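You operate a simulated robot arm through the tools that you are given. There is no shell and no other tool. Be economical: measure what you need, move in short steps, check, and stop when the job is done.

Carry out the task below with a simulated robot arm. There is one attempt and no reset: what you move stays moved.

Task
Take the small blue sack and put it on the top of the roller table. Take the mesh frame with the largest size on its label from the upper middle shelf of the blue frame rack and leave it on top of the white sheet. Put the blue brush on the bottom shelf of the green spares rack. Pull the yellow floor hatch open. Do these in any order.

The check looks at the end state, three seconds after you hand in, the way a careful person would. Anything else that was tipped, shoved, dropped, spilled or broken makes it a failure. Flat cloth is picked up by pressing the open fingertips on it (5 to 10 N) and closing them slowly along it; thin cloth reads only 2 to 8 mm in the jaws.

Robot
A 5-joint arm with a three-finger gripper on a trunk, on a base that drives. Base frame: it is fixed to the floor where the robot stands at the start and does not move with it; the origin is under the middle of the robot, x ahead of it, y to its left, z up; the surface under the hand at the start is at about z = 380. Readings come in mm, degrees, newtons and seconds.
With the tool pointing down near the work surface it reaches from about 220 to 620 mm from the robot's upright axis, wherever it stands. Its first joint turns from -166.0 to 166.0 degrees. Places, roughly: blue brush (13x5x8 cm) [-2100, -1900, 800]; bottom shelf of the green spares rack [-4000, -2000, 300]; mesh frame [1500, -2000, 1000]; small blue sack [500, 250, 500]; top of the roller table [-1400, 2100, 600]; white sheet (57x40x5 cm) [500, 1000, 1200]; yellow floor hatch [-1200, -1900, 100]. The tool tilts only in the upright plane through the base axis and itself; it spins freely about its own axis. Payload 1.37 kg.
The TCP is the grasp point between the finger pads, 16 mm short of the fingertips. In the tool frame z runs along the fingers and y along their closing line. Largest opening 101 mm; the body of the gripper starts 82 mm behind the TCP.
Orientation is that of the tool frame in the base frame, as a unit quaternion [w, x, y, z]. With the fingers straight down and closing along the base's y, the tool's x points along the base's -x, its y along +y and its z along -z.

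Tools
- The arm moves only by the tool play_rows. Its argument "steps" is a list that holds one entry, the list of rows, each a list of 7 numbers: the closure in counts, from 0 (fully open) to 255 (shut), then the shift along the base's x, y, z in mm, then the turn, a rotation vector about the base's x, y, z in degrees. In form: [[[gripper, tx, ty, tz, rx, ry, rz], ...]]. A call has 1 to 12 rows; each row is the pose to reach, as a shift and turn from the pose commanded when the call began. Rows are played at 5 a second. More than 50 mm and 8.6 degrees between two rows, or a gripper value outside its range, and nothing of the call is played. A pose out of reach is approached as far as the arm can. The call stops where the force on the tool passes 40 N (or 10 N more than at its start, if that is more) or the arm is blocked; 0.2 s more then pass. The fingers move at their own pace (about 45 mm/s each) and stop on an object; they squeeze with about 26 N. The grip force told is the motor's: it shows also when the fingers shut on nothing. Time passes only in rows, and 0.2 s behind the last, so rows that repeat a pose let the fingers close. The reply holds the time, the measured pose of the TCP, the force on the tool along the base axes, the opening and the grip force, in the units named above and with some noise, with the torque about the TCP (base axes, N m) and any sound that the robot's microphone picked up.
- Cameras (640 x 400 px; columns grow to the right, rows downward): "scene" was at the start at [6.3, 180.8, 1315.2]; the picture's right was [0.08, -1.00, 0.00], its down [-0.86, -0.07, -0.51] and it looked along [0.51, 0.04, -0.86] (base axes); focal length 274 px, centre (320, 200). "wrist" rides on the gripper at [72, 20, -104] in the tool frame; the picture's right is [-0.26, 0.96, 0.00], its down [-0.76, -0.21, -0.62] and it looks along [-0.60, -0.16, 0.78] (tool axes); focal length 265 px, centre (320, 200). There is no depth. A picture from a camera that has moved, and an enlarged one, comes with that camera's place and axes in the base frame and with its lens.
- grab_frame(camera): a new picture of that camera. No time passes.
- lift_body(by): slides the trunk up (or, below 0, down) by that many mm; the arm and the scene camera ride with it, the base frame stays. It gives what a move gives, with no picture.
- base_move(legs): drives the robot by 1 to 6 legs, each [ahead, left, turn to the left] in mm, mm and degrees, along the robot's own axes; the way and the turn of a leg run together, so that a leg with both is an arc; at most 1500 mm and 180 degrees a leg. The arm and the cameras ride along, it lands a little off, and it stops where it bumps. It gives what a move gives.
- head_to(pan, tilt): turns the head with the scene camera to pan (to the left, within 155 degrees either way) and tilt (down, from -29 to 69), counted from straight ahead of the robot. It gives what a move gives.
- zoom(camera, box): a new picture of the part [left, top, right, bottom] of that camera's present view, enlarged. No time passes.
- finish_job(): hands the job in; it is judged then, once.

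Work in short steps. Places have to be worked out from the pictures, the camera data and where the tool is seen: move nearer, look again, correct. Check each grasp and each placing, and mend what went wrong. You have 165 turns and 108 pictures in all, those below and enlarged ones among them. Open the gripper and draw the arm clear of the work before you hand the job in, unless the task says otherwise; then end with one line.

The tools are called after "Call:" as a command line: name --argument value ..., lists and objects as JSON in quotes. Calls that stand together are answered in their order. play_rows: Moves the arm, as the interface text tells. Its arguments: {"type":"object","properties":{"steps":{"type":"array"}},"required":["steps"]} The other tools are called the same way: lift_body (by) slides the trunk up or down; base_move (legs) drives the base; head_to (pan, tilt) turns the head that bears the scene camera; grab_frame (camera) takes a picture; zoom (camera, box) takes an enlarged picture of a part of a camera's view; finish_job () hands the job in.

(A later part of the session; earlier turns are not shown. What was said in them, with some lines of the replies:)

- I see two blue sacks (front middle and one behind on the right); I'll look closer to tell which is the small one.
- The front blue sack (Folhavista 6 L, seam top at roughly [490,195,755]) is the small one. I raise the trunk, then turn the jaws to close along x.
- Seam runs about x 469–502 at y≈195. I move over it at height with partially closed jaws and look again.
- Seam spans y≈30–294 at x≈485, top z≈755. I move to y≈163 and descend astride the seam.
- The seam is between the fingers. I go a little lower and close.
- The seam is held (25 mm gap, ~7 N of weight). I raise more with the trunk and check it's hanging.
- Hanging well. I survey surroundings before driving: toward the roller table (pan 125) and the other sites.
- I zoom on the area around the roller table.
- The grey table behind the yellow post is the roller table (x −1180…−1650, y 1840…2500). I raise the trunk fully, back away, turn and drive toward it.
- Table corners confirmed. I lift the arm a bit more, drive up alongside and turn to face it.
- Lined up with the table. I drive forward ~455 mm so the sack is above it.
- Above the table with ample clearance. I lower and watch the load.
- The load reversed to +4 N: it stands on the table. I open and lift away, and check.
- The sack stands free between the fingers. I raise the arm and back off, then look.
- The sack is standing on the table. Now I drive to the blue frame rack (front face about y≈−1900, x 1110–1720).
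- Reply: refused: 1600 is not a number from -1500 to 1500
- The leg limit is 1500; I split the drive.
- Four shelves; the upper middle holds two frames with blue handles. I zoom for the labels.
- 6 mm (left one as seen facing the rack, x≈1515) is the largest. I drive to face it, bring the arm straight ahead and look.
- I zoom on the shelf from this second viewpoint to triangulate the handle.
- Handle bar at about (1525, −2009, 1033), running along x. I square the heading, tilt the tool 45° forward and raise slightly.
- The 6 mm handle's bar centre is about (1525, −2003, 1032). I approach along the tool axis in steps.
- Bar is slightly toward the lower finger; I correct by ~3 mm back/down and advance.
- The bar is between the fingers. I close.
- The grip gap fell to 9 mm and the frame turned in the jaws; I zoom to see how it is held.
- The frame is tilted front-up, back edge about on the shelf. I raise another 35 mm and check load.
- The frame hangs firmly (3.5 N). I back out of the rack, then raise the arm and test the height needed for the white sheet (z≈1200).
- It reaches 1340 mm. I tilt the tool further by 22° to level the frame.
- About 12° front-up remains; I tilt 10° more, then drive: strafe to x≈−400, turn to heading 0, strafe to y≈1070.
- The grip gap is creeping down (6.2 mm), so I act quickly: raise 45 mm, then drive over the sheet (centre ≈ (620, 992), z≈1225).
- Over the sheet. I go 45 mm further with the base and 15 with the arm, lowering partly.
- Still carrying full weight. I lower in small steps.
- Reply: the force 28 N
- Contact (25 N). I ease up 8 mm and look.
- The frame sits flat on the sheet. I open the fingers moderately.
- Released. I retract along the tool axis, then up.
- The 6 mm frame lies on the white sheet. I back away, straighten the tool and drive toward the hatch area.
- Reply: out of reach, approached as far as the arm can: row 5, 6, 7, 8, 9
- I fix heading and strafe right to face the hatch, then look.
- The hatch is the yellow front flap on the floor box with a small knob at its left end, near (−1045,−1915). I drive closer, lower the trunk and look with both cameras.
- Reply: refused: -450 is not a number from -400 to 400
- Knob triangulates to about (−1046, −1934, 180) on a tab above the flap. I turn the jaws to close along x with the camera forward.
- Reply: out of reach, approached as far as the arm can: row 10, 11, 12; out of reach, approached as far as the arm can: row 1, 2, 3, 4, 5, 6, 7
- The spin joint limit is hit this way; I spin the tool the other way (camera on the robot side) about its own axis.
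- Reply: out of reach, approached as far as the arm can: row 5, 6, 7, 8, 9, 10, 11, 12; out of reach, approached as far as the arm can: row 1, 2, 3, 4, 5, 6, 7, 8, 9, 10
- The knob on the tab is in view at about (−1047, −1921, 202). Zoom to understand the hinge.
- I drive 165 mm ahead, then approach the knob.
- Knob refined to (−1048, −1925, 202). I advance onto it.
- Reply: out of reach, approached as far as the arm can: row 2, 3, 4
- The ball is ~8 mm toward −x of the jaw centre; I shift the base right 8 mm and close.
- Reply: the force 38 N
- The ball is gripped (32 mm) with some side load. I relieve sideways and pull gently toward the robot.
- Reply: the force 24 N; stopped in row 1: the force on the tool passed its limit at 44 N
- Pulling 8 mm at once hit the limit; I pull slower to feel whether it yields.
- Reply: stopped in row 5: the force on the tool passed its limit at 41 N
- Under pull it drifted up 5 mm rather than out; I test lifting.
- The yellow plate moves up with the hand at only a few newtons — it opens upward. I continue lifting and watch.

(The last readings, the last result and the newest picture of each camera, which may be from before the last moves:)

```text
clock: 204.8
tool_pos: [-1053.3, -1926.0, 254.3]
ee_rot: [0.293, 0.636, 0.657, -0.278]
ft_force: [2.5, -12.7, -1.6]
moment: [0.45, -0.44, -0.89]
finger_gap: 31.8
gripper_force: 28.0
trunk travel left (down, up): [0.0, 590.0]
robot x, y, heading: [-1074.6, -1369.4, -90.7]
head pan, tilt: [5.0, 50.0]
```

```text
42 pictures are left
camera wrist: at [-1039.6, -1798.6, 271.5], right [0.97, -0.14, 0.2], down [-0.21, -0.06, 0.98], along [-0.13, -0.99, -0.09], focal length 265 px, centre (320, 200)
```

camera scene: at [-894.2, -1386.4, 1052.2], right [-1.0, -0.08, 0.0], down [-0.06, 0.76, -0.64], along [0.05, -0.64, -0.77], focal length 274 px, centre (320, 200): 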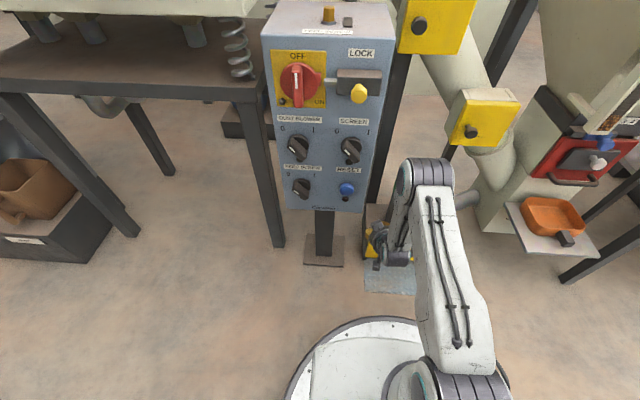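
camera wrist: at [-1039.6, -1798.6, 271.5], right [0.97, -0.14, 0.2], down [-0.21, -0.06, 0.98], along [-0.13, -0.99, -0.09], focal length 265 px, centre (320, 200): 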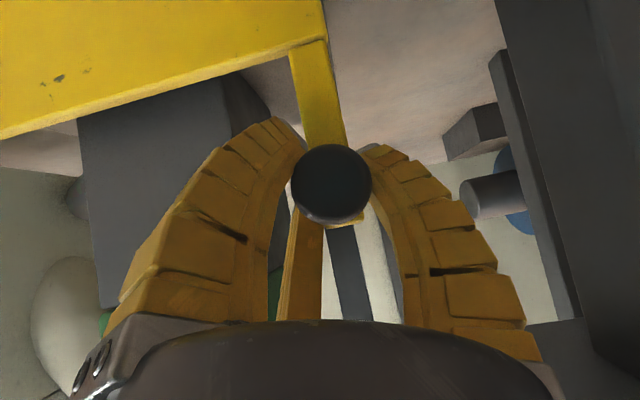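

The plate slides straight up like a gate. I keep lifting until its stop.

Call:
play_rows --steps '[[[255, 0, 0, 6, 0, 0, 0], [255, 0, 0, 12, 0, 0, 0], [255, 0, 0, 18, 0, 0, 0], [255, 0, 0, 24, 0, 0, 0], [255, 0, 0, 30, 0, 0, 0], [255, 0, 0, 36, 0, 0, 0], [255, 0, 0, 42, 0, 0, 0], [255, 0, 0, 48, 0, 0, 0], [255, 0, 0, 54, 0, 0, 0], [255, 0, 0, 60, 0, 0, 0], [255, 0, 0, 60, 0, 0, 0]]]'

Call:
grab_frame --camera "wrist"

```text
clock: 207.2
tool_pos: [-1054.1, -1925.3, 315.1]
ee_rot: [0.293, 0.636, 0.658, -0.277]
ft_force: [1.3, -10.6, -3.6]
moment: [0.7, -0.52, -0.97]
finger_gap: 31.8
gripper_force: 27.9
trunk travel left (down, up): [0.0, 590.0]
robot x, y, heading: [-1075.2, -1368.3, -90.5]
head pan, tilt: [5.0, 50.0]
```

```text
41 pictures are left
camera wrist: at [-1039.6, -1798.6, 331.9], right [0.97, -0.14, 0.2], down [-0.21, -0.06, 0.98], along [-0.13, -0.99, -0.09], focal length 265 px, centre (320, 200)
```

wrist: 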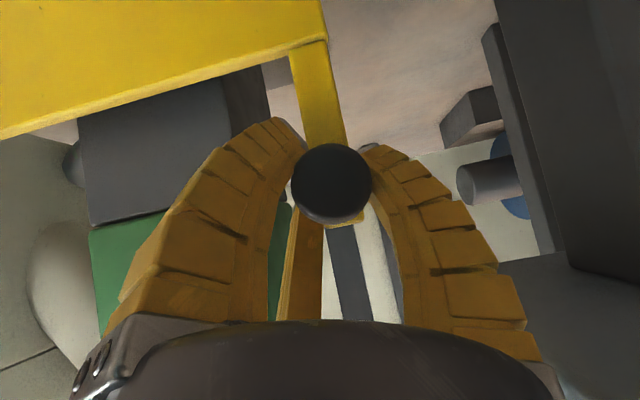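

Call:
play_rows --steps '[[[255, 0, 0, 5, 0, 0, 0], [255, 0, 0, 10, 0, 0, 0], [255, 0, 0, 15, 0, 0, 0], [255, 0, 0, 20, 0, 0, 0], [255, 0, 0, 25, 0, 0, 0], [255, 0, 0, 30, 0, 0, 0], [255, 0, 0, 35, 0, 0, 0], [255, 0, 0, 40, 0, 0, 0]]]'

Call:
grab_frame --camera "wrist"

Call:
zoom --camera "scene" --box '[270, 150, 490, 310]'

```text
clock: 207.9
tool_pos: [-1055.0, -1925.0, 322.5]
ee_rot: [0.289, 0.638, 0.659, -0.274]
ft_force: [2.4, -19.1, -21.8]
moment: [0.32, 0.05, -0.78]
finger_gap: 32.2
gripper_force: 27.7
trunk travel left (down, up): [0.0, 590.0]
robot x, y, heading: [-1078.4, -1366.6, -90.6]
head pan, tilt: [5.0, 50.0]
stopped in row 3: the force on the tool passed its limit at 43 N (the readings are from after the stop); the commanded pose is now the measured one
```

```text
40 pictures are left
camera wrist: at [-1039.7, -1798.0, 342.7], right [0.97, -0.15, 0.2], down [-0.21, -0.07, 0.97], along [-0.13, -0.99, -0.1], focal length 265 px, centre (320, 200)
```

wrist: 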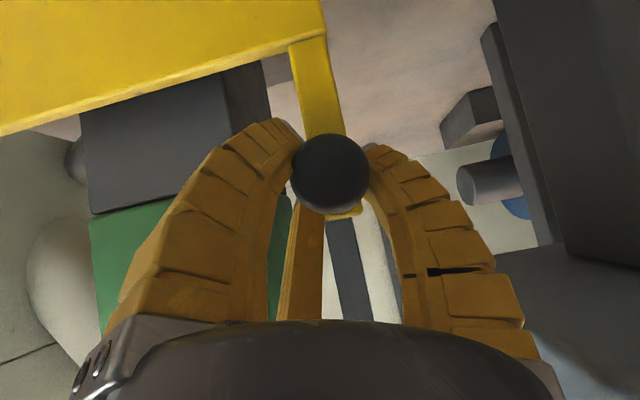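

```text
2.50 times, centred on (380, 230) of scene
camera zoom: at [-894.0, -1388.7, 1052.1], right [-1.0, -0.08, 0.0], down [-0.06, 0.77, -0.64], along [0.05, -0.64, -0.77], focal length 684 px, centre (170, 125)
```

zoom: 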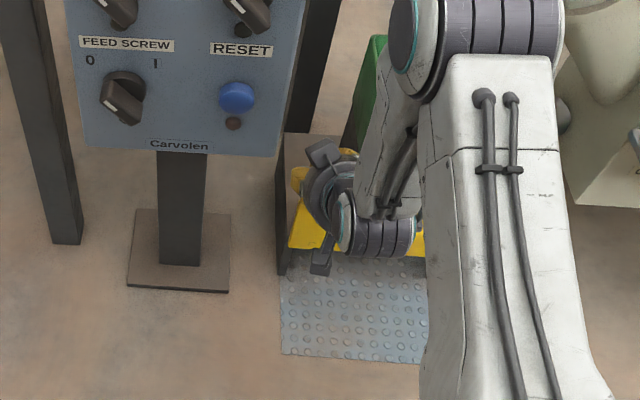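

It met its end stop after ~115 mm of travel. I ease and open the fingers to see whether it stays up.

Call:
play_rows --steps '[[[220, 0, 0, 0, 0, 0, 0], [170, 0, 0, 0, 0, 0, 0], [120, 0, 0, 0, 0, 0, 0], [60, 0, 0, 0, 0, 0, 0], [60, 0, 0, 0, 0, 0, 0], [60, 0, 0, 0, 0, 0, 0]]]'

Call:
grab_frame --camera "wrist"

```text
clock: 209.3
tool_pos: [-1053.1, -1925.5, 325.7]
ee_rot: [0.29, 0.637, 0.659, -0.275]
ft_force: [-0.4, -0.4, 0.2]
moment: [-0.02, -0.01, -0.02]
finger_gap: 79.7
gripper_force: 2.0
trunk travel left (down, up): [0.0, 590.0]
robot x, y, heading: [-1074.2, -1370.4, -90.4]
head pan, tilt: [5.0, 50.0]
```

```text
38 pictures are left
camera wrist: at [-1039.9, -1797.1, 344.4], right [0.97, -0.14, 0.2], down [-0.21, -0.07, 0.97], along [-0.13, -0.99, -0.1], focal length 265 px, centre (320, 200)
```

wrist: 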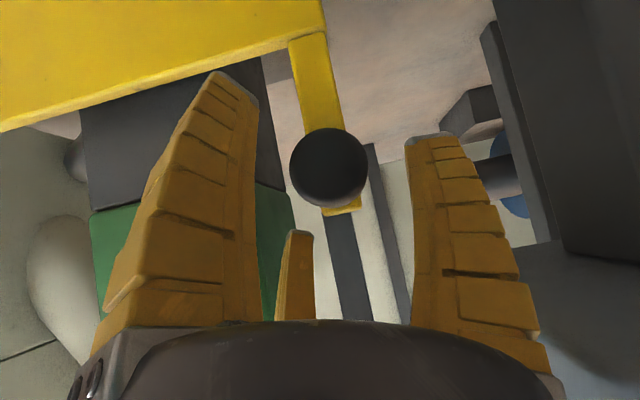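

It stays open. I withdraw along the tool axis and back the base away, then verify.

Call:
play_rows --steps '[[[60, 0, 20, 14, 0, 0, 0], [60, 0, 45, 30, 0, 0, 0], [60, 0, 80, 50, 0, 0, 0], [60, 0, 80, 50, 0, 0, 0]]]'

Call:
base_move --legs '[[-300, 0, 0]]'

Call:
grab_frame --camera "wrist"

```text
clock: 210.3
tool_pos: [-1053.4, -1845.5, 375.7]
ee_rot: [0.292, 0.636, 0.66, -0.273]
ft_force: [0.2, 0.6, -0.2]
moment: [0.01, -0.05, -0.01]
finger_gap: 79.7
gripper_force: 1.3
trunk travel left (down, up): [0.0, 590.0]
robot x, y, heading: [-1081.8, -1365.3, -90.8]
head pan, tilt: [5.0, 50.0]
```

```text
clock: 212.4
tool_pos: [-1051.0, -1540.3, 375.6]
ee_rot: [0.292, 0.635, 0.662, -0.272]
ft_force: [-0.7, -0.3, 0.3]
moment: [0.01, -0.04, -0.01]
finger_gap: 79.9
gripper_force: 2.0
trunk travel left (down, up): [0.0, 590.0]
robot x, y, heading: [-1074.4, -1063.6, -90.1]
head pan, tilt: [5.0, 50.0]
```

```text
37 pictures are left
camera wrist: at [-1037.4, -1413.0, 393.8], right [0.97, -0.14, 0.2], down [-0.21, -0.07, 0.97], along [-0.12, -0.99, -0.1], focal length 265 px, centre (320, 200)
```

wrist: 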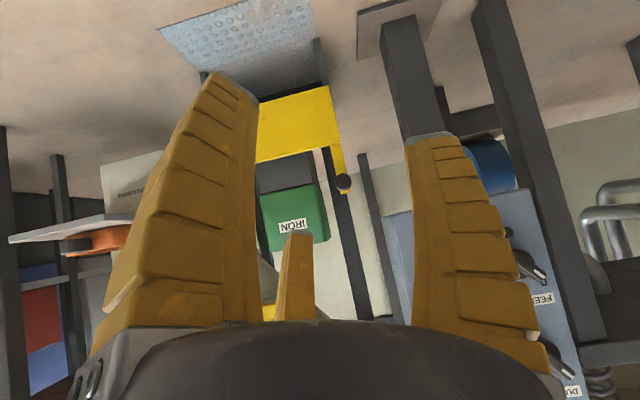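

The hatch is open with a clear gap below. Next the brush: raise trunk, straighten the tool, and strafe toward x≈−2100.

Call:
lift_body --by 400

Call:
lift_body --by 190

Call:
play_rows --steps '[[[0, -3, 10, 20, 8, 0, 0], [0, -6, 20, 40, 16, 0, 0], [0, -10, 30, 60, 24, 0, 0], [0, -15, 40, 80, 32, 0, 0], [0, -20, 50, 90, 40, 0, 0], [0, -22, 60, 100, 45, 0, 0], [0, -22, 60, 100, 45, 0, 0]]]'

Call:
base_move --legs '[[0, -950, 0]]'

Call:
head_to --pan -10 --tilt 35

Call:
grab_frame --camera "scene"

```text
clock: 216.2
tool_pos: [-1050.7, -1540.0, 774.8]
ee_rot: [0.291, 0.636, 0.66, -0.273]
ft_force: [0.6, -0.4, 0.1]
moment: [0.02, 0.02, 0.02]
finger_gap: 79.6
gripper_force: 1.6
trunk travel left (down, up): [-400.0, 190.0]
robot x, y, heading: [-1071.9, -1060.0, -90.4]
head pan, tilt: [5.0, 50.0]
```

```text
clock: 218.3
tool_pos: [-1050.8, -1541.5, 964.9]
ee_rot: [0.292, 0.635, 0.661, -0.272]
ft_force: [-0.6, -0.5, 0.6]
moment: [0.02, 0.0, 0.0]
finger_gap: 79.5
gripper_force: 1.8
trunk travel left (down, up): [-590.0, 0.0]
robot x, y, heading: [-1072.6, -1063.9, -90.6]
head pan, tilt: [5.0, 50.0]
```

```text
clock: 219.9
tool_pos: [-1070.7, -1480.7, 1064.7]
ee_rot: [0.012, 0.699, 0.715, -0.011]
ft_force: [-0.6, 0.6, -0.2]
moment: [0.01, 0.02, 0.0]
finger_gap: 100.5
gripper_force: 0.1
out of reach, approached as far as the arm can: row 2, 3, 4, 5
trunk travel left (down, up): [-590.0, 0.0]
robot x, y, heading: [-1068.6, -1062.3, -90.4]
head pan, tilt: [5.0, 50.0]
```

```text
clock: 224.8
tool_pos: [-2006.3, -1486.4, 1064.8]
ee_rot: [0.013, 0.69, 0.724, -0.013]
ft_force: [0.9, -0.6, 0.5]
moment: [0.0, -0.06, 0.04]
finger_gap: 100.5
gripper_force: 0.0
trunk travel left (down, up): [-590.0, 0.0]
robot x, y, heading: [-2021.5, -1070.8, -88.6]
head pan, tilt: [5.0, 50.0]
```

```text
clock: 225.6
tool_pos: [-2006.0, -1484.6, 1063.7]
ee_rot: [0.013, 0.69, 0.723, -0.013]
ft_force: [-0.2, 0.2, -0.4]
moment: [0.01, 0.03, 0.01]
finger_gap: 100.7
gripper_force: 0.0
trunk travel left (down, up): [-590.0, 0.0]
robot x, y, heading: [-2025.0, -1070.1, -89.0]
head pan, tilt: [-10.0, 35.0]
```

```text
36 pictures are left
camera scene: at [-1859.0, -1093.3, 1663.8], right [-0.99, 0.15, 0.0], down [0.09, 0.57, -0.82], along [-0.13, -0.81, -0.57], focal length 274 px, centre (320, 200)
```

scene: 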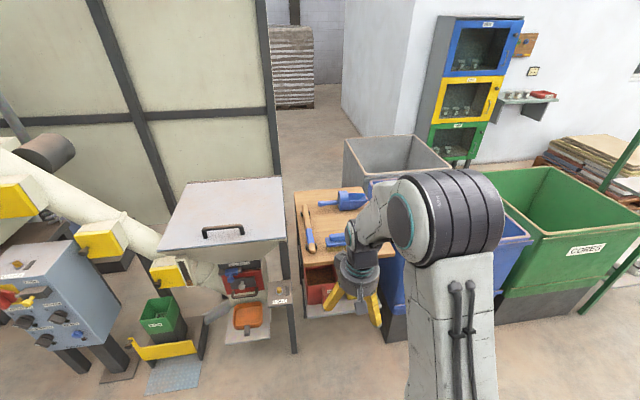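

The wooden table holds a blue scoop and something blue behind the gripper. I move the arm a bit to the right and zoom.

Call:
play_rows --steps '[[[0, -40, 0, 0, 0, 0, 0], [0, -80, 0, 0, 0, 0, 0], [0, -120, 0, 0, 0, 0, 0], [0, -160, 10, 0, 0, 0, 0], [0, -200, 20, 0, 0, 0, 0]]]'

Call:
zoom --camera "scene" --box '[270, 160, 430, 280]'

```text
clock: 226.8
tool_pos: [-2207.1, -1465.4, 1065.7]
ee_rot: [0.004, 0.69, 0.723, -0.015]
ft_force: [-0.4, -0.1, -0.1]
moment: [-0.01, 0.01, -0.01]
finger_gap: 100.7
gripper_force: 0.1
trunk travel left (down, up): [-590.0, 0.0]
robot x, y, heading: [-2015.8, -1071.5, -88.7]
head pan, tilt: [-10.0, 35.0]
```

```text
3.33 times, centred on (350, 220) of scene
camera zoom: at [-1860.1, -1093.2, 1664.0], right [-0.99, 0.16, 0.0], down [0.09, 0.57, -0.82], along [-0.13, -0.81, -0.57], focal length 912 px, centre (220, 133)
```

zoom: 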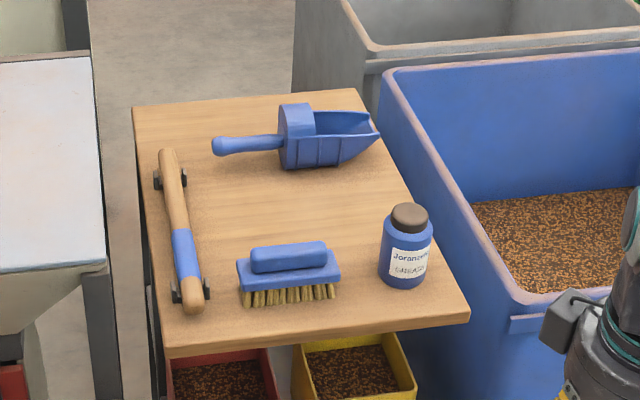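

Brush found at about (−2096, −1969, 760–840), long side nearly along x. Before gripping, I check the green rack's shelf clearance.

Call:
head_to --pan -64 --tilt 28

Call:
grab_frame --camera "scene"

```text
clock: 228.1
tool_pos: [-2206.0, -1466.5, 1065.5]
ee_rot: [0.004, 0.69, 0.723, -0.015]
ft_force: [0.7, -0.4, 0.2]
moment: [0.01, -0.03, -0.02]
finger_gap: 100.4
gripper_force: 0.2
trunk travel left (down, up): [-590.0, 0.0]
robot x, y, heading: [-2020.3, -1067.8, -89.1]
head pan, tilt: [-64.0, 28.0]
```

```text
34 pictures are left
camera scene: at [-1926.6, -1047.9, 1674.9], right [-0.46, 0.89, 0.0], down [0.42, 0.21, -0.88], along [-0.79, -0.4, -0.47], focal length 274 px, centre (320, 200)
```

scene: 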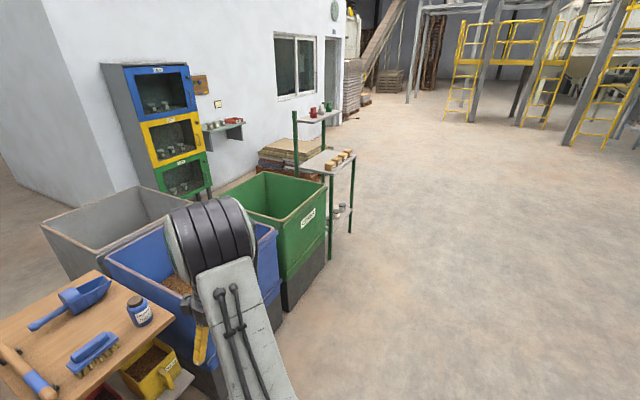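

Call:
zoom --camera "scene" --box '[270, 85, 380, 270]'

```text
2.16 times, centred on (325, 178) of scene
camera zoom: at [-1926.6, -1047.9, 1674.9], right [-0.46, 0.89, 0.0], down [0.42, 0.21, -0.88], along [-0.79, -0.4, -0.47], focal length 592 px, centre (309, 249)
```

zoom: 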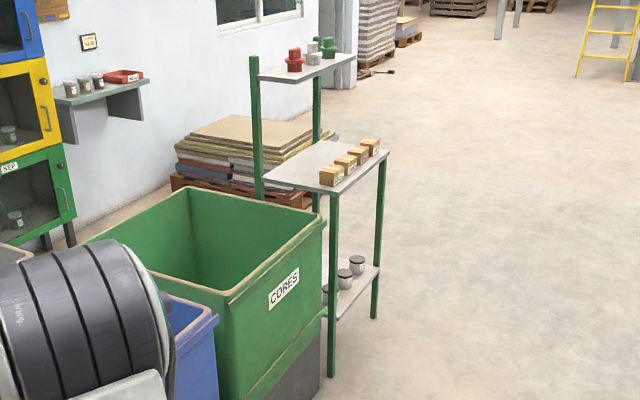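

The bottom shelf (z≈290) has ~530 mm clearance, so a vertical grip will do. I spin the jaws to close along y and move in front of the brush.

Call:
play_rows --steps '[[[0, 20, 0, 0, 0, 0, -8.2], [0, 40, 0, 0, 0, 0, -16.4], [0, 60, 0, 0, 0, 0, -24.6], [0, 80, 0, 0, 0, 0, -32.8], [0, 100, 0, 0, 0, 0, -41], [0, 120, 0, 0, 0, 0, -49.2], [0, 140, 0, 0, 0, 0, -57.4], [0, 160, 0, 0, 0, 0, -65.6], [0, 180, -5, 0, 0, 0, -73.8], [0, 195, -10, 0, 0, 0, -82], [0, 195, -10, 0, 0, 0, -88], [0, 195, -10, 0, 0, 0, -88]]]'

Call:
base_move --legs '[[0, 0, -1], [380, -82, 0]]'

Call:
head_to --pan -10 --tilt 50

Call:
grab_frame --camera "wrist"

Call:
grab_frame --camera "scene"

```text
clock: 230.7
tool_pos: [-2011.1, -1474.4, 1065.3]
ee_rot: [0.0, 0.999, 0.039, 0.0]
ft_force: [0.4, -0.1, -0.2]
moment: [0.01, 0.04, 0.03]
finger_gap: 100.6
gripper_force: 0.1
trunk travel left (down, up): [-590.0, 0.0]
robot x, y, heading: [-2021.8, -1073.1, -88.7]
head pan, tilt: [-64.0, 28.0]
```

```text
clock: 233.4
tool_pos: [-2100.2, -1856.6, 1064.9]
ee_rot: [0.001, 1.0, 0.031, 0.0]
ft_force: [0.2, -0.4, -0.4]
moment: [-0.01, -0.03, 0.01]
finger_gap: 100.5
gripper_force: 0.1
trunk travel left (down, up): [-590.0, 0.0]
robot x, y, heading: [-2099.0, -1452.9, -90.0]
head pan, tilt: [-64.0, 28.0]
```

```text
clock: 234.7
tool_pos: [-2100.2, -1856.3, 1064.7]
ee_rot: [0.001, 1.0, 0.031, 0.0]
ft_force: [-0.2, 0.7, -0.5]
moment: [0.03, 0.01, 0.01]
finger_gap: 100.5
gripper_force: 0.0
trunk travel left (down, up): [-590.0, 0.0]
robot x, y, heading: [-2101.7, -1449.7, -90.0]
head pan, tilt: [-10.0, 50.0]
```

```text
32 pictures are left
camera wrist: at [-2027.9, -1870.0, 1169.5], right [-0.2, -0.98, 0.0], down [-0.77, 0.16, 0.62], along [-0.61, 0.12, -0.78], focal length 265 px, centre (320, 200)
```

wrist: 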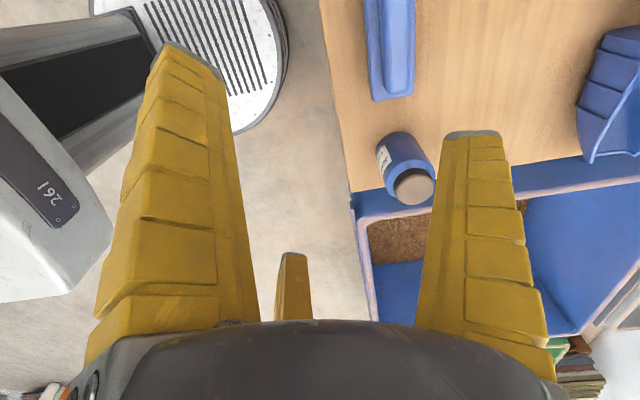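

```text
31 pictures are left
camera scene: at [-1938.9, -1466.9, 1642.2], right [-0.98, 0.18, 0.0], down [0.13, 0.75, -0.64], along [-0.11, -0.63, -0.77], focal length 274 px, centre (320, 200)
```

scene: 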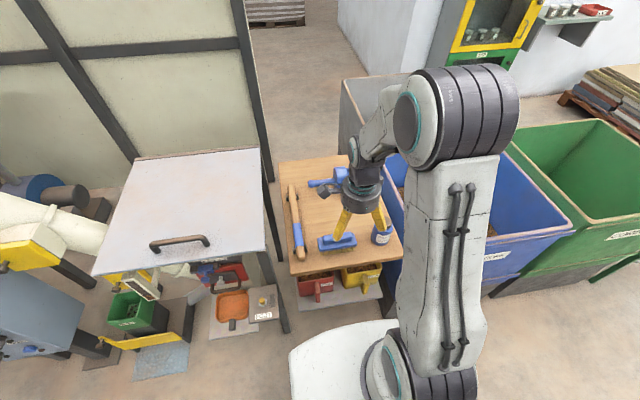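

Refined brush centre ≈ (−2092, −1938). I move above it and descend to z≈900 to check.

Call:
play_rows --steps '[[[0, 4, -40, 0, 0, 0, 0], [0, 8, -82, 0, 0, 0, 0], [0, 8, -82, -50, 0, 0, 0], [0, 8, -82, -100, 0, 0, 0], [0, 8, -82, -150, 0, 0, 0], [0, 8, -82, -165, 0, 0, 0], [0, 8, -82, -165, 0, 0, 0]]]'

Call:
grab_frame --camera "wrist"

Call:
zoom --camera "scene" --box '[270, 130, 430, 280]'

```text
clock: 236.3
tool_pos: [-2092.4, -1939.4, 899.7]
ee_rot: [0.001, 0.999, 0.032, 0.0]
ft_force: [0.1, 0.0, -0.4]
moment: [-0.03, 0.02, 0.02]
finger_gap: 100.9
gripper_force: 0.0
trunk travel left (down, up): [-590.0, 0.0]
robot x, y, heading: [-2100.4, -1446.7, -90.2]
head pan, tilt: [-10.0, 50.0]
```

```text
30 pictures are left
camera wrist: at [-2020.3, -1952.3, 1004.0], right [-0.2, -0.98, 0.0], down [-0.77, 0.16, 0.62], along [-0.61, 0.12, -0.78], focal length 265 px, centre (320, 200)
```

wrist: 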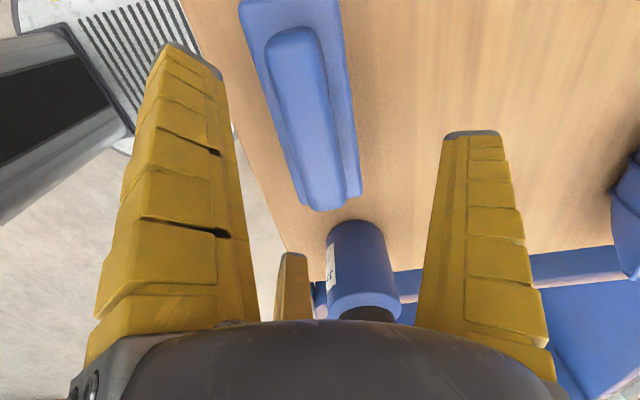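

```text
2.67 times, centred on (350, 205) of scene
camera zoom: at [-1938.8, -1466.9, 1642.2], right [-0.98, 0.17, 0.0], down [0.13, 0.75, -0.64], along [-0.11, -0.63, -0.77], focal length 730 px, centre (240, 187)
```

zoom: 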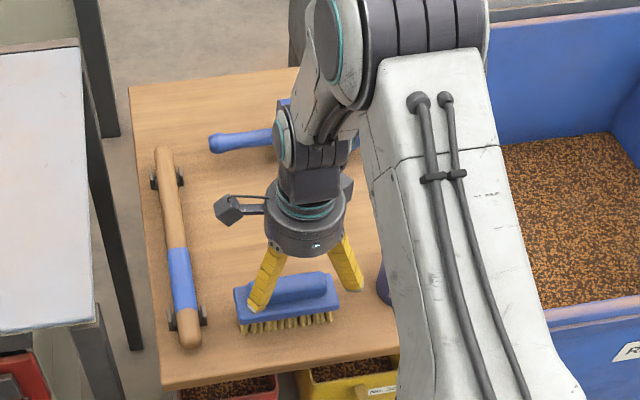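

Ridge centre at y≈−1931. I shift 7 mm, descend to z≈805 and close.

Call:
play_rows --steps '[[[0, -2, 8, -30, 0, 0, 0], [0, -2, 8, -60, 0, 0, 0], [0, -2, 8, -80, 0, 0, 0], [0, -2, 8, -94, 0, 0, 0], [0, -2, 8, -94, 0, 0, 0], [120, -2, 8, -94, 0, 0, 0], [200, -2, 8, -94, 0, 0, 0], [255, -2, 8, -94, 0, 0, 0], [255, -2, 8, -94, 0, 0, 0], [255, -2, 8, -94, 0, 0, 0]]]'

Call:
grab_frame --camera "wrist"

```text
clock: 237.8
tool_pos: [-2095.5, -1930.4, 809.2]
ee_rot: [0.003, 1.0, 0.031, 0.0]
ft_force: [-1.3, 6.2, 24.2]
moment: [0.39, 0.16, -0.09]
finger_gap: 95.7
gripper_force: 19.2
trunk travel left (down, up): [-590.0, 0.0]
robot x, y, heading: [-2098.1, -1452.5, -89.8]
head pan, tilt: [-10.0, 50.0]
stopped in row 7: the force on the tool passed its limit at 42 N (the readings are from after the stop); the commanded pose is now the measured one
```

```text
28 pictures are left
camera wrist: at [-2022.2, -1943.0, 914.1], right [-0.2, -0.98, 0.01], down [-0.77, 0.16, 0.62], along [-0.61, 0.12, -0.78], focal length 265 px, centre (320, 200)
```

wrist: 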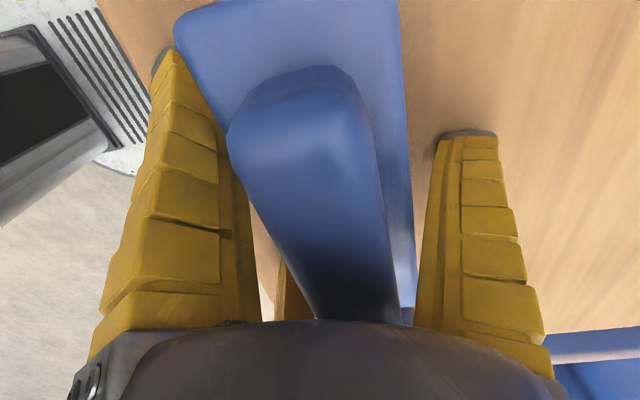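

Fingertips met something before closing; I zoom from the head to see.

Call:
play_rows --steps '[[[0, 0, 0, 3, 0, 0, 0], [0, 0, 0, 3, 0, 0, 0]]]'

Call:
zoom --camera "scene" --box '[300, 190, 400, 270]'

```text
clock: 238.4
tool_pos: [-2094.3, -1931.6, 808.1]
ee_rot: [0.004, 0.999, 0.032, 0.0]
ft_force: [-0.2, 1.3, 0.8]
moment: [-0.03, -0.01, 0.01]
finger_gap: 100.8
gripper_force: 0.1
trunk travel left (down, up): [-590.0, 0.0]
robot x, y, heading: [-2098.4, -1451.9, -90.4]
head pan, tilt: [-10.0, 50.0]
```

```text
5.00 times, centred on (350, 230) of scene
camera zoom: at [-1938.8, -1466.9, 1641.9], right [-0.98, 0.17, 0.0], down [0.13, 0.75, -0.64], along [-0.11, -0.63, -0.77], focal length 1368 px, centre (170, 50)
```

zoom: 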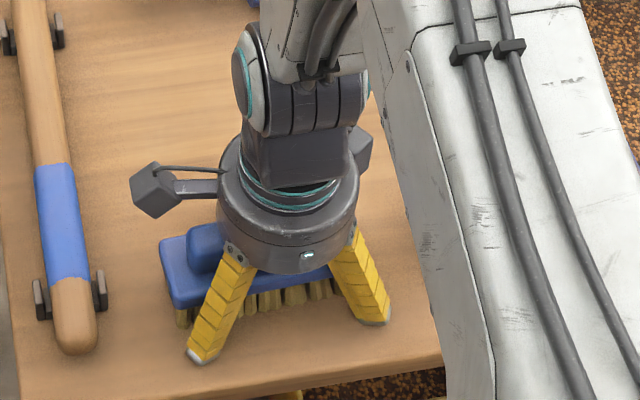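

The fingertips touched the table itself (≈793), so the table is higher than assumed. I raise to z≈826 and close there.

Call:
play_rows --steps '[[[0, 0, 0, 9, 0, 0, 0], [0, 0, 0, 15, 0, 0, 0], [60, 0, 0, 15, 0, 0, 0], [100, 0, 0, 15, 0, 0, 0], [140, 0, 0, 15, 0, 0, 0], [180, 0, 0, 15, 0, 0, 0], [220, 0, 0, 15, 0, 0, 0], [255, 0, 0, 15, 0, 0, 0], [255, 0, 0, 15, 0, 0, 0], [255, 0, 0, 15, 0, 0, 0]]]'

Call:
grab_frame --camera "wrist"

```text
clock: 240.6
tool_pos: [-2093.5, -1931.8, 824.0]
ee_rot: [0.002, 1.0, 0.031, 0.0]
ft_force: [0.2, -0.6, 1.0]
moment: [-0.01, -0.01, 0.02]
finger_gap: 72.8
gripper_force: 25.9
trunk travel left (down, up): [-590.0, 0.0]
robot x, y, heading: [-2101.9, -1449.9, -90.2]
head pan, tilt: [-10.0, 50.0]
```

```text
26 pictures are left
camera wrist: at [-2022.3, -1945.1, 929.5], right [-0.2, -0.98, 0.01], down [-0.77, 0.16, 0.62], along [-0.61, 0.12, -0.78], focal length 265 px, centre (320, 200)
```

wrist: 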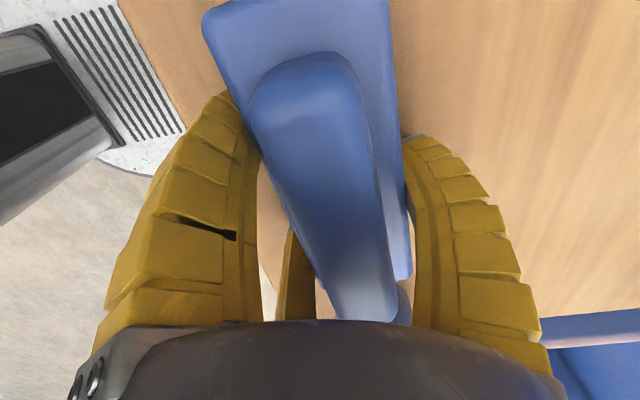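

Gripped at 73 mm (so the brush is ~7–8 cm wide). I lift and check.

Call:
play_rows --steps '[[[255, 0, 0, 20, 0, 0, 0], [255, 0, 0, 50, 0, 0, 0], [255, 0, 0, 90, 0, 0, 0], [255, 0, 0, 130, 0, 0, 0], [255, 0, 0, 130, 0, 0, 0]]]'

Call:
zoom --camera "scene" --box '[270, 130, 430, 280]'

```text
clock: 241.8
tool_pos: [-2093.7, -1929.1, 954.4]
ee_rot: [0.001, 1.0, 0.031, 0.0]
ft_force: [-0.5, 0.2, -1.7]
moment: [0.03, 0.04, 0.0]
finger_gap: 72.6
gripper_force: 25.6
trunk travel left (down, up): [-590.0, 0.0]
robot x, y, heading: [-2099.4, -1450.7, -90.0]
head pan, tilt: [-10.0, 50.0]
```

```text
2.67 times, centred on (350, 205) of scene
camera zoom: at [-1938.8, -1467.3, 1642.2], right [-0.98, 0.17, 0.0], down [0.13, 0.75, -0.64], along [-0.11, -0.63, -0.77], focal length 730 px, centre (240, 187)
```

zoom: 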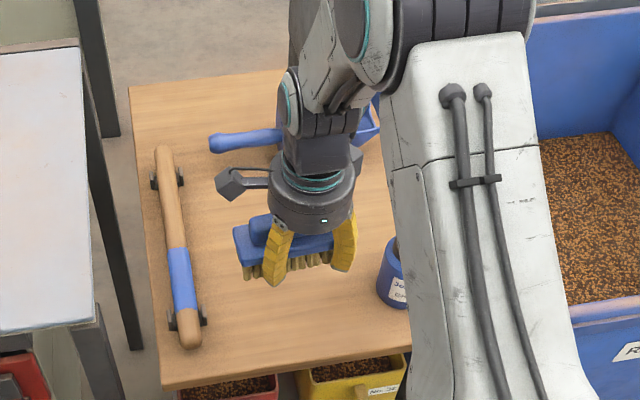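

Brush held, 1.7 N. I back off and strafe to in front of the green rack.

Call:
base_move --legs '[[-450, 0, 0], [0, -1500, 0], [0, -400, 0]]'

Call:
lift_body --by -350

Call:
head_to --pan 5 --tilt 35

Call:
grab_frame --camera "scene"

```text
clock: 253.5
tool_pos: [-3972.7, -1481.5, 954.1]
ee_rot: [0.002, 0.999, 0.033, 0.0]
ft_force: [0.2, 0.4, -1.6]
moment: [0.01, -0.01, -0.01]
finger_gap: 72.8
gripper_force: 25.9
trunk travel left (down, up): [-590.0, 0.0]
robot x, y, heading: [-3980.7, -1000.4, -89.8]
head pan, tilt: [-10.0, 50.0]
```

```text
clock: 256.9
tool_pos: [-3972.4, -1481.4, 604.8]
ee_rot: [0.002, 0.999, 0.034, 0.0]
ft_force: [0.0, 0.7, -0.9]
moment: [-0.01, 0.02, 0.0]
finger_gap: 72.6
gripper_force: 26.2
trunk travel left (down, up): [-240.0, 350.0]
robot x, y, heading: [-3980.6, -1000.8, -89.7]
head pan, tilt: [-10.0, 50.0]
```

```text
clock: 257.7
tool_pos: [-3972.3, -1480.8, 603.5]
ee_rot: [0.002, 0.999, 0.034, 0.0]
ft_force: [-0.4, 0.4, -1.2]
moment: [0.0, 0.02, 0.0]
finger_gap: 72.2
gripper_force: 26.0
trunk travel left (down, up): [-240.0, 350.0]
robot x, y, heading: [-3983.0, -1004.1, -90.0]
head pan, tilt: [5.0, 35.0]
```

```text
24 pictures are left
camera scene: at [-3797.6, -1029.9, 1313.8], right [-1.0, -0.09, 0.0], down [-0.05, 0.57, -0.82], along [0.07, -0.82, -0.57], focal length 274 px, centre (320, 200)
```

scene: 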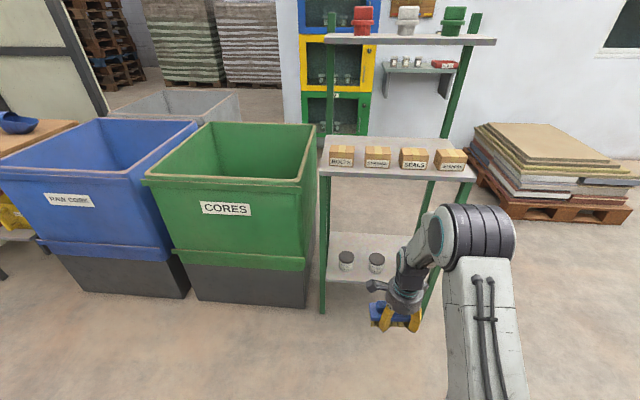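

I lower fully for a view under the middle shelf and zoom on the bottom shelf.

Call:
lift_body --by -240

Call:
head_to --pan -12 --tilt 30

Call:
grab_frame --camera "scene"

```text
clock: 260.2
tool_pos: [-3971.6, -1481.9, 363.8]
ee_rot: [0.002, 0.999, 0.033, 0.0]
ft_force: [-0.1, -0.2, -1.5]
moment: [0.01, 0.03, -0.02]
finger_gap: 72.8
gripper_force: 26.2
trunk travel left (down, up): [0.0, 590.0]
robot x, y, heading: [-3978.3, -1001.4, -89.8]
head pan, tilt: [5.0, 35.0]
```

```text
clock: 261.0
tool_pos: [-3972.4, -1481.7, 363.6]
ee_rot: [0.003, 0.999, 0.033, 0.001]
ft_force: [0.8, 0.3, -1.9]
moment: [0.0, 0.03, 0.0]
finger_gap: 72.3
gripper_force: 26.3
trunk travel left (down, up): [0.0, 590.0]
robot x, y, heading: [-3979.1, -1004.8, -89.8]
head pan, tilt: [-12.0, 30.0]
```

```text
23 pictures are left
camera scene: at [-3823.9, -1030.7, 1081.7], right [-0.98, 0.2, 0.0], down [0.1, 0.49, -0.87], along [-0.18, -0.85, -0.5], focal length 274 px, centre (320, 200)
```

scene: 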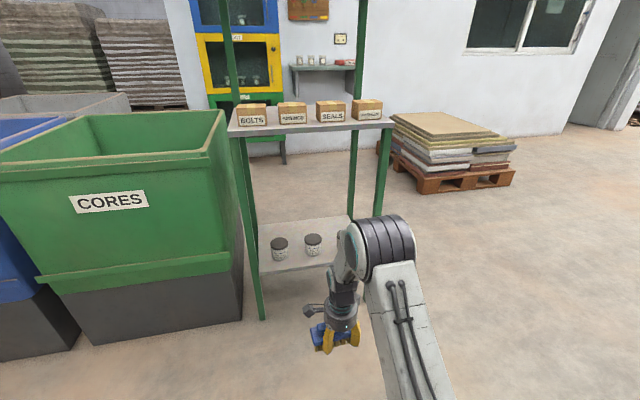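

Bottom shelf: z≈290, y −1850…−2200, jars at (−3841,−1917), (−3987,−1918) and likely one at x≈−4140. I'll set the brush behind them at (−3914, −2080) using a 38° forward tilt so the forearm stays under the middle shelf.

Call:
play_rows --steps '[[[255, 0, 0, 20, -8, 0, 0], [255, 0, 0, 40, -16, 0, 0], [255, 0, 0, 60, -24, 0, 0], [255, 0, 0, 80, -32, 0, 0], [255, 0, 0, 105, -38, 0, 0], [255, 0, 0, 105, -38, 0, 0]]]'

Call:
base_move --legs '[[0, 60, 0], [300, 0, 0]]'

Call:
head_to --pan 0 --tilt 38

Call:
grab_frame --camera "scene"

Call:
grab_frame --camera "wrist"

```text
clock: 262.4
tool_pos: [-3972.8, -1482.5, 471.5]
ee_rot: [0.328, 0.944, 0.033, -0.005]
ft_force: [0.0, -0.7, -1.5]
moment: [-0.02, 0.06, -0.01]
finger_gap: 72.6
gripper_force: 26.2
trunk travel left (down, up): [0.0, 590.0]
robot x, y, heading: [-3981.1, -1004.4, -89.8]
head pan, tilt: [-12.0, 30.0]
```

```text
clock: 265.0
tool_pos: [-3913.7, -1785.2, 471.8]
ee_rot: [0.327, 0.944, 0.032, -0.007]
ft_force: [0.6, 0.3, -2.0]
moment: [0.01, 0.02, -0.01]
finger_gap: 72.2
gripper_force: 25.8
trunk travel left (down, up): [0.0, 590.0]
robot x, y, heading: [-3916.2, -1308.5, -90.2]
head pan, tilt: [-12.0, 30.0]
```

```text
clock: 265.8
tool_pos: [-3912.4, -1785.3, 471.8]
ee_rot: [0.327, 0.944, 0.032, -0.007]
ft_force: [0.0, -1.1, -1.5]
moment: [0.0, 0.0, 0.04]
finger_gap: 72.1
gripper_force: 26.4
trunk travel left (down, up): [0.0, 590.0]
robot x, y, heading: [-3919.8, -1306.5, -90.0]
head pan, tilt: [0.0, 38.0]
```

```text
22 pictures are left
camera scene: at [-3744.4, -1332.2, 1069.4], right [-1.0, 0.0, 0.0], down [0.0, 0.62, -0.79], along [0.0, -0.79, -0.62], focal length 274 px, centre (320, 200)
```

scene: 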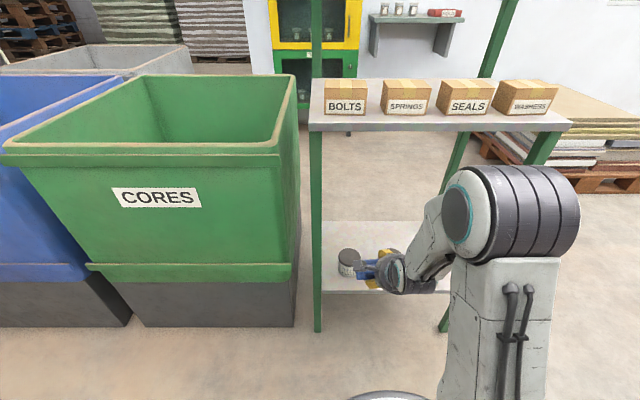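

```text
21 pictures are left
camera wrist: at [-3841.7, -1731.1, 563.2], right [-0.2, -0.77, 0.61], down [-0.77, 0.5, 0.38], along [-0.6, -0.39, -0.7], focal length 265 px, centre (320, 200)
```

wrist: 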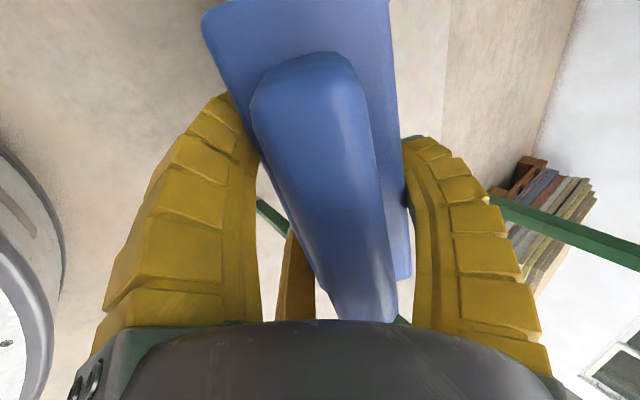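

The elbow would meet the middle shelf from the front. Better: place from the rack's open right end (x≈−4242), behind the jars' row, where only ~80 mm of reach-in is needed. I drive around to face +x.

Call:
base_move --legs '[[-250, 0, 0], [0, -1000, 0], [0, 0, 90], [0, -1010, 0]]'

Call:
head_to --pan -8 --tilt 38

Call:
grab_frame --camera "scene"

```text
clock: 281.0
tool_pos: [-4496.2, -2069.4, 471.8]
ee_rot: [0.241, 0.66, 0.676, 0.222]
ft_force: [0.0, -0.7, -1.8]
moment: [0.0, 0.02, 0.02]
finger_gap: 72.3
gripper_force: 26.1
trunk travel left (down, up): [0.0, 590.0]
robot x, y, heading: [-4976.8, -2053.6, -2.5]
head pan, tilt: [0.0, 38.0]
```

```text
clock: 281.6
tool_pos: [-4497.1, -2068.6, 470.2]
ee_rot: [0.241, 0.66, 0.676, 0.222]
ft_force: [0.1, -0.6, -2.4]
moment: [-0.06, -0.02, -0.01]
finger_gap: 72.6
gripper_force: 25.7
trunk travel left (down, up): [0.0, 590.0]
robot x, y, heading: [-4971.8, -2055.0, -2.6]
head pan, tilt: [-8.0, 38.0]
```

```text
20 pictures are left
camera scene: at [-4943.9, -1891.4, 1069.3], right [-0.18, -0.98, 0.0], down [-0.61, 0.11, -0.79], along [0.77, -0.14, -0.62], focal length 274 px, centre (320, 200)
```

scene: 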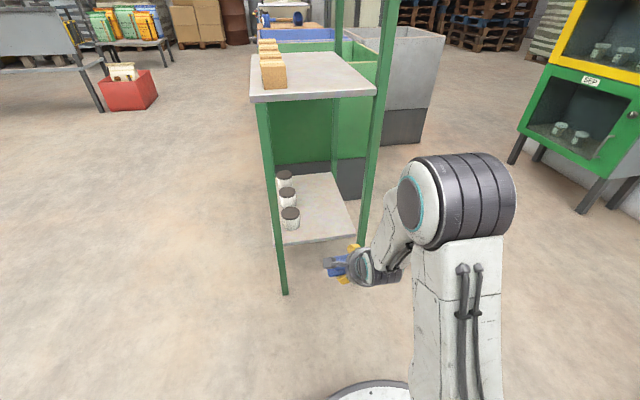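

Clear view: shelf edge x≈−4221, jars along the front side (y≈−1918). I square the heading, drive 225 mm, and extend the arm 100 mm.

Call:
base_move --legs '[[0, 0, 2.6], [225, 0, 0]]'

Call:
play_rows --steps '[[[255, 30, 0, -10, 0, 0, 0], [255, 60, 0, -20, 0, 0, 0], [255, 90, 0, -30, 0, 0, 0], [255, 100, 0, -50, 0, 0, 0], [255, 100, 0, -50, 0, 0, 0]]]'

Call:
grab_frame --camera "scene"

```text
clock: 283.8
tool_pos: [-4269.2, -2043.9, 470.7]
ee_rot: [0.236, 0.643, 0.692, 0.228]
ft_force: [0.3, -0.5, -2.4]
moment: [-0.01, -0.01, 0.02]
finger_gap: 72.5
gripper_force: 25.9
trunk travel left (down, up): [0.0, 590.0]
robot x, y, heading: [-4750.3, -2052.9, 0.6]
head pan, tilt: [-8.0, 38.0]
```

```text
clock: 285.0
tool_pos: [-4169.0, -2044.4, 420.8]
ee_rot: [0.236, 0.643, 0.692, 0.226]
ft_force: [-0.5, 0.5, -1.8]
moment: [-0.02, 0.01, 0.04]
finger_gap: 72.2
gripper_force: 25.8
trunk travel left (down, up): [0.0, 590.0]
robot x, y, heading: [-4751.2, -2055.8, 0.3]
head pan, tilt: [-8.0, 38.0]
```

```text
19 pictures are left
camera scene: at [-4724.8, -1889.3, 1069.3], right [-0.13, -0.99, 0.0], down [-0.61, 0.08, -0.79], along [0.78, -0.1, -0.62], focal length 274 px, centre (320, 200)
```

scene: 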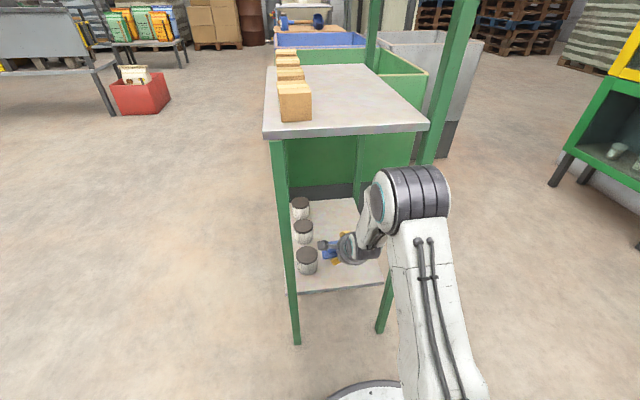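

Call:
zoom --camera "scene" --box '[270, 170, 430, 300]'

```text
3.08 times, centred on (350, 235) of scene
camera zoom: at [-4724.8, -1889.3, 1069.3], right [-0.13, -0.99, 0.0], down [-0.61, 0.08, -0.79], along [0.78, -0.1, -0.62], focal length 842 px, centre (228, 92)
```

zoom: 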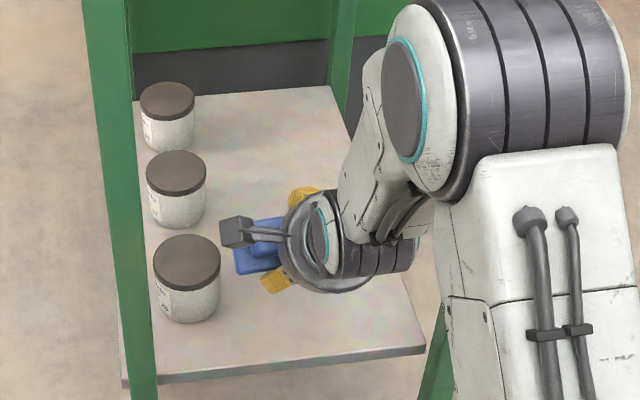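

Position is good; I shift 12 mm away from the jars and lower gently.

Call:
play_rows --steps '[[[255, 0, -12, -10, 0, 0, 0], [255, 0, -12, -25, 0, 0, 0], [255, 0, -12, -40, 0, 0, 0], [255, 0, -12, -52, 0, 0, 0], [255, 0, -12, -60, 0, 0, 0], [255, 0, -12, -60, 0, 0, 0]]]'

Call:
zoom --camera "scene" --box '[270, 170, 430, 300]'

```text
clock: 286.4
tool_pos: [-4167.9, -2051.9, 361.7]
ee_rot: [0.239, 0.645, 0.69, 0.225]
ft_force: [0.0, 0.2, -2.3]
moment: [-0.06, -0.02, -0.02]
finger_gap: 72.3
gripper_force: 25.9
out of reach, approached as far as the arm can: row 1, 2, 3, 4, 5, 6
trunk travel left (down, up): [0.0, 590.0]
robot x, y, heading: [-4746.4, -2053.0, 0.3]
head pan, tilt: [-8.0, 38.0]
```

```text
3.08 times, centred on (350, 235) of scene
camera zoom: at [-4724.8, -1889.3, 1069.3], right [-0.13, -0.99, 0.0], down [-0.61, 0.08, -0.79], along [0.78, -0.1, -0.62], focal length 842 px, centre (228, 92)
```

zoom: 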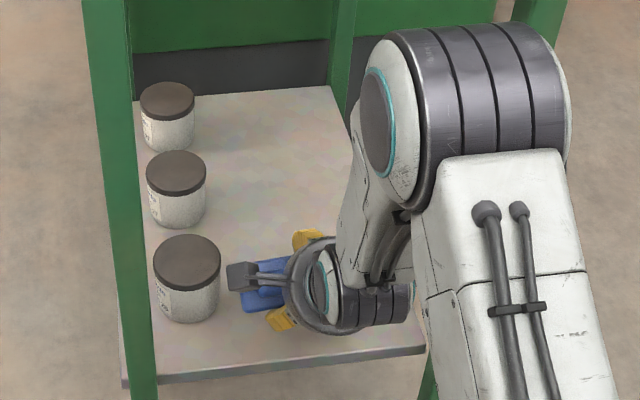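

Not touching yet; I lower further in 4 mm steps.

Call:
play_rows --steps '[[[255, 0, 0, -4, 0, 0, 0], [255, 0, 0, -8, 0, 0, 0], [255, 0, 0, -12, 0, 0, 0], [255, 0, 0, -16, 0, 0, 0], [255, 0, 0, -16, 0, 0, 0]]]'

```text
clock: 287.6
tool_pos: [-4168.8, -2050.9, 344.9]
ee_rot: [0.24, 0.645, 0.691, 0.224]
ft_force: [0.5, 0.8, -1.0]
moment: [0.01, 0.01, 0.01]
finger_gap: 72.3
gripper_force: 26.0
trunk travel left (down, up): [0.0, 590.0]
robot x, y, heading: [-4749.1, -2051.0, 0.3]
head pan, tilt: [-8.0, 38.0]
```

Call:
play_rows --steps '[[[255, 0, 0, -3, 0, 0, 0], [255, 0, 0, -6, 0, 0, 0], [255, 0, 0, -9, 0, 0, 0], [255, 0, 0, -9, 0, 0, 0]]]'

```text
clock: 288.6
tool_pos: [-4168.4, -2050.5, 336.0]
ee_rot: [0.239, 0.645, 0.691, 0.223]
ft_force: [0.1, 0.8, -2.0]
moment: [0.01, 0.01, -0.02]
finger_gap: 72.5
gripper_force: 25.9
trunk travel left (down, up): [0.0, 590.0]
robot x, y, heading: [-4747.5, -2055.3, 0.2]
head pan, tilt: [-8.0, 38.0]
```

Still free. I keep lowering in small steps.

Call:
play_rows --steps '[[[255, 0, 0, -3, 0, 0, 0], [255, 0, 0, -6, 0, 0, 0], [255, 0, 0, -9, 0, 0, 0], [255, 0, 0, -12, 0, 0, 0], [255, 0, 0, -12, 0, 0, 0]]]'

Call:
zoom --camera "scene" --box '[270, 170, 430, 300]'

```text
clock: 289.8
tool_pos: [-4167.0, -2049.7, 328.0]
ee_rot: [0.242, 0.643, 0.69, 0.228]
ft_force: [-6.1, 1.1, 30.8]
moment: [1.31, 0.95, 0.25]
finger_gap: 72.7
gripper_force: 26.5
trunk travel left (down, up): [0.0, 590.0]
robot x, y, heading: [-4750.2, -2052.2, 0.6]
head pan, tilt: [-8.0, 38.0]
```

```text
3.08 times, centred on (350, 235) of scene
camera zoom: at [-4727.4, -1889.4, 1069.7], right [-0.13, -0.99, 0.0], down [-0.61, 0.08, -0.79], along [0.78, -0.1, -0.61], focal length 842 px, centre (228, 92)
```

zoom: 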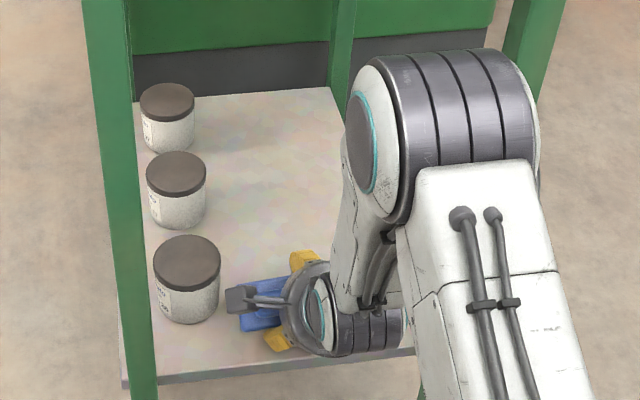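

Contact with the shelf (≈31 N). I ease up 5 mm and open slowly.

Call:
play_rows --steps '[[[255, 0, 0, 4, 0, 0, 0], [255, 0, 0, 8, 0, 0, 0], [60, 0, 0, 8, 0, 0, 0], [50, 0, 0, 9, 0, 0, 0], [40, 0, 0, 10, 0, 0, 0], [25, 0, 0, 12, 0, 0, 0], [25, 0, 0, 14, 0, 0, 0]]]'

Call:
grab_frame --camera "wrist"

```text
clock: 291.4
tool_pos: [-4168.3, -2051.6, 338.8]
ee_rot: [0.24, 0.644, 0.691, 0.224]
ft_force: [0.3, -0.1, -0.1]
moment: [-0.01, 0.03, 0.01]
finger_gap: 92.4
gripper_force: 1.2
trunk travel left (down, up): [0.0, 590.0]
robot x, y, heading: [-4747.5, -2050.7, 0.3]
head pan, tilt: [-8.0, 38.0]
```

```text
15 pictures are left
camera wrist: at [-4222.8, -1977.4, 429.7], right [0.77, -0.2, 0.61], down [-0.51, -0.77, 0.39], along [0.39, -0.61, -0.69], focal length 265 px, centre (320, 200)
```

wrist: 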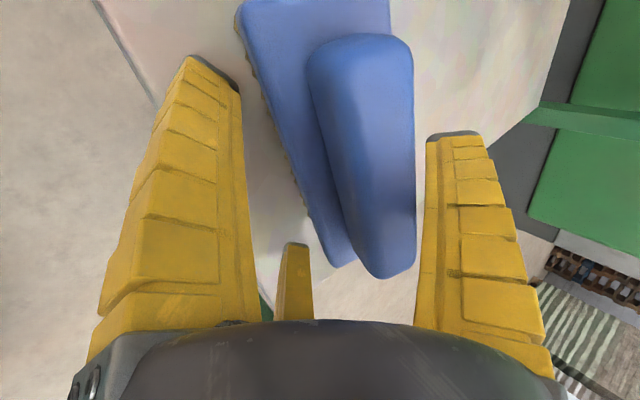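

The brush lies flat on the shelf. I retract along the tool axis and back the base off.

Call:
play_rows --steps '[[[25, -12, 0, 16, 0, 0, 0], [25, -30, 0, 38, 0, 0, 0], [25, -50, 0, 64, 0, 0, 0], [25, -74, 0, 95, 0, 0, 0], [25, -74, 0, 95, 0, 0, 0]]]'

Call:
base_move --legs '[[-450, 0, 0]]'

Call:
head_to --pan -5 --tilt 30

Call:
grab_frame --camera "scene"

```text
clock: 292.6
tool_pos: [-4242.4, -2052.1, 433.8]
ee_rot: [0.24, 0.644, 0.691, 0.224]
ft_force: [0.1, -0.3, -0.7]
moment: [0.0, 0.01, -0.01]
finger_gap: 92.1
gripper_force: 1.5
trunk travel left (down, up): [0.0, 590.0]
robot x, y, heading: [-4746.3, -2049.4, 0.3]
head pan, tilt: [-8.0, 38.0]
```

```text
clock: 295.3
tool_pos: [-4689.3, -2057.2, 433.9]
ee_rot: [0.24, 0.647, 0.689, 0.223]
ft_force: [0.4, 0.0, 0.7]
moment: [0.01, 0.0, -0.04]
finger_gap: 92.3
gripper_force: 0.8
trunk travel left (down, up): [0.0, 590.0]
robot x, y, heading: [-5197.5, -2054.6, -0.1]
head pan, tilt: [-8.0, 38.0]
```

```text
clock: 296.0
tool_pos: [-4689.7, -2056.7, 433.6]
ee_rot: [0.24, 0.647, 0.688, 0.224]
ft_force: [-0.1, -0.4, -0.2]
moment: [0.01, -0.02, 0.01]
finger_gap: 92.0
gripper_force: 0.9
trunk travel left (down, up): [0.0, 590.0]
robot x, y, heading: [-5199.7, -2053.0, -0.2]
head pan, tilt: [-5.0, 30.0]
```

```text
14 pictures are left
camera scene: at [-5167.2, -1886.5, 1081.7], right [-0.09, -1.0, 0.0], down [-0.5, 0.04, -0.87], along [0.86, -0.08, -0.5], focal length 274 px, centre (320, 200)
```

scene: 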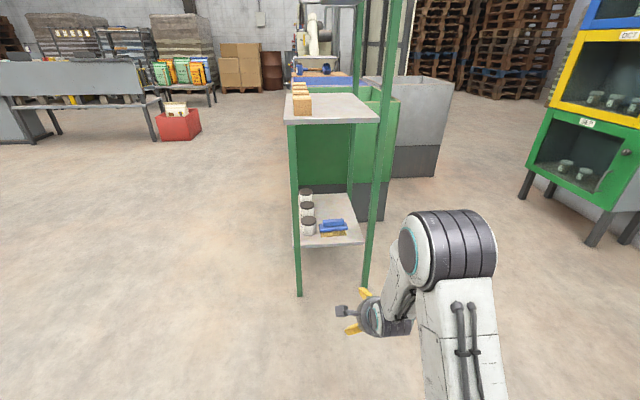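

Call:
zoom --camera "scene" --box '[280, 170, 390, 260]'

```text
4.44 times, centred on (335, 215) of scene
camera zoom: at [-5167.2, -1886.5, 1081.7], right [-0.09, -1.0, 0.0], down [-0.5, 0.04, -0.87], along [0.86, -0.08, -0.5], focal length 1216 px, centre (253, 133)
```

zoom: 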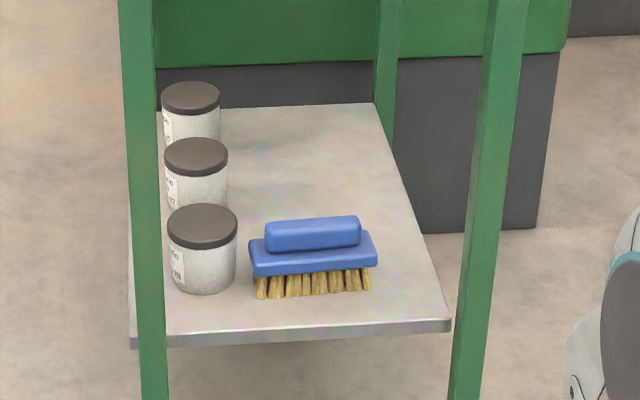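

The brush sits upright on the bottom shelf, jars untouched. All four jobs are done, the gripper is open and the arm is clear, so I hand in.

Call:
finish_job

```text
The job is handed in.
```

All four tasks are done and handed in: the small blue sack is on the roller table, the 6 mm mesh frame is on the white sheet, the brush is on the green rack's bottom shelf, and the yellow floor hatch is open.
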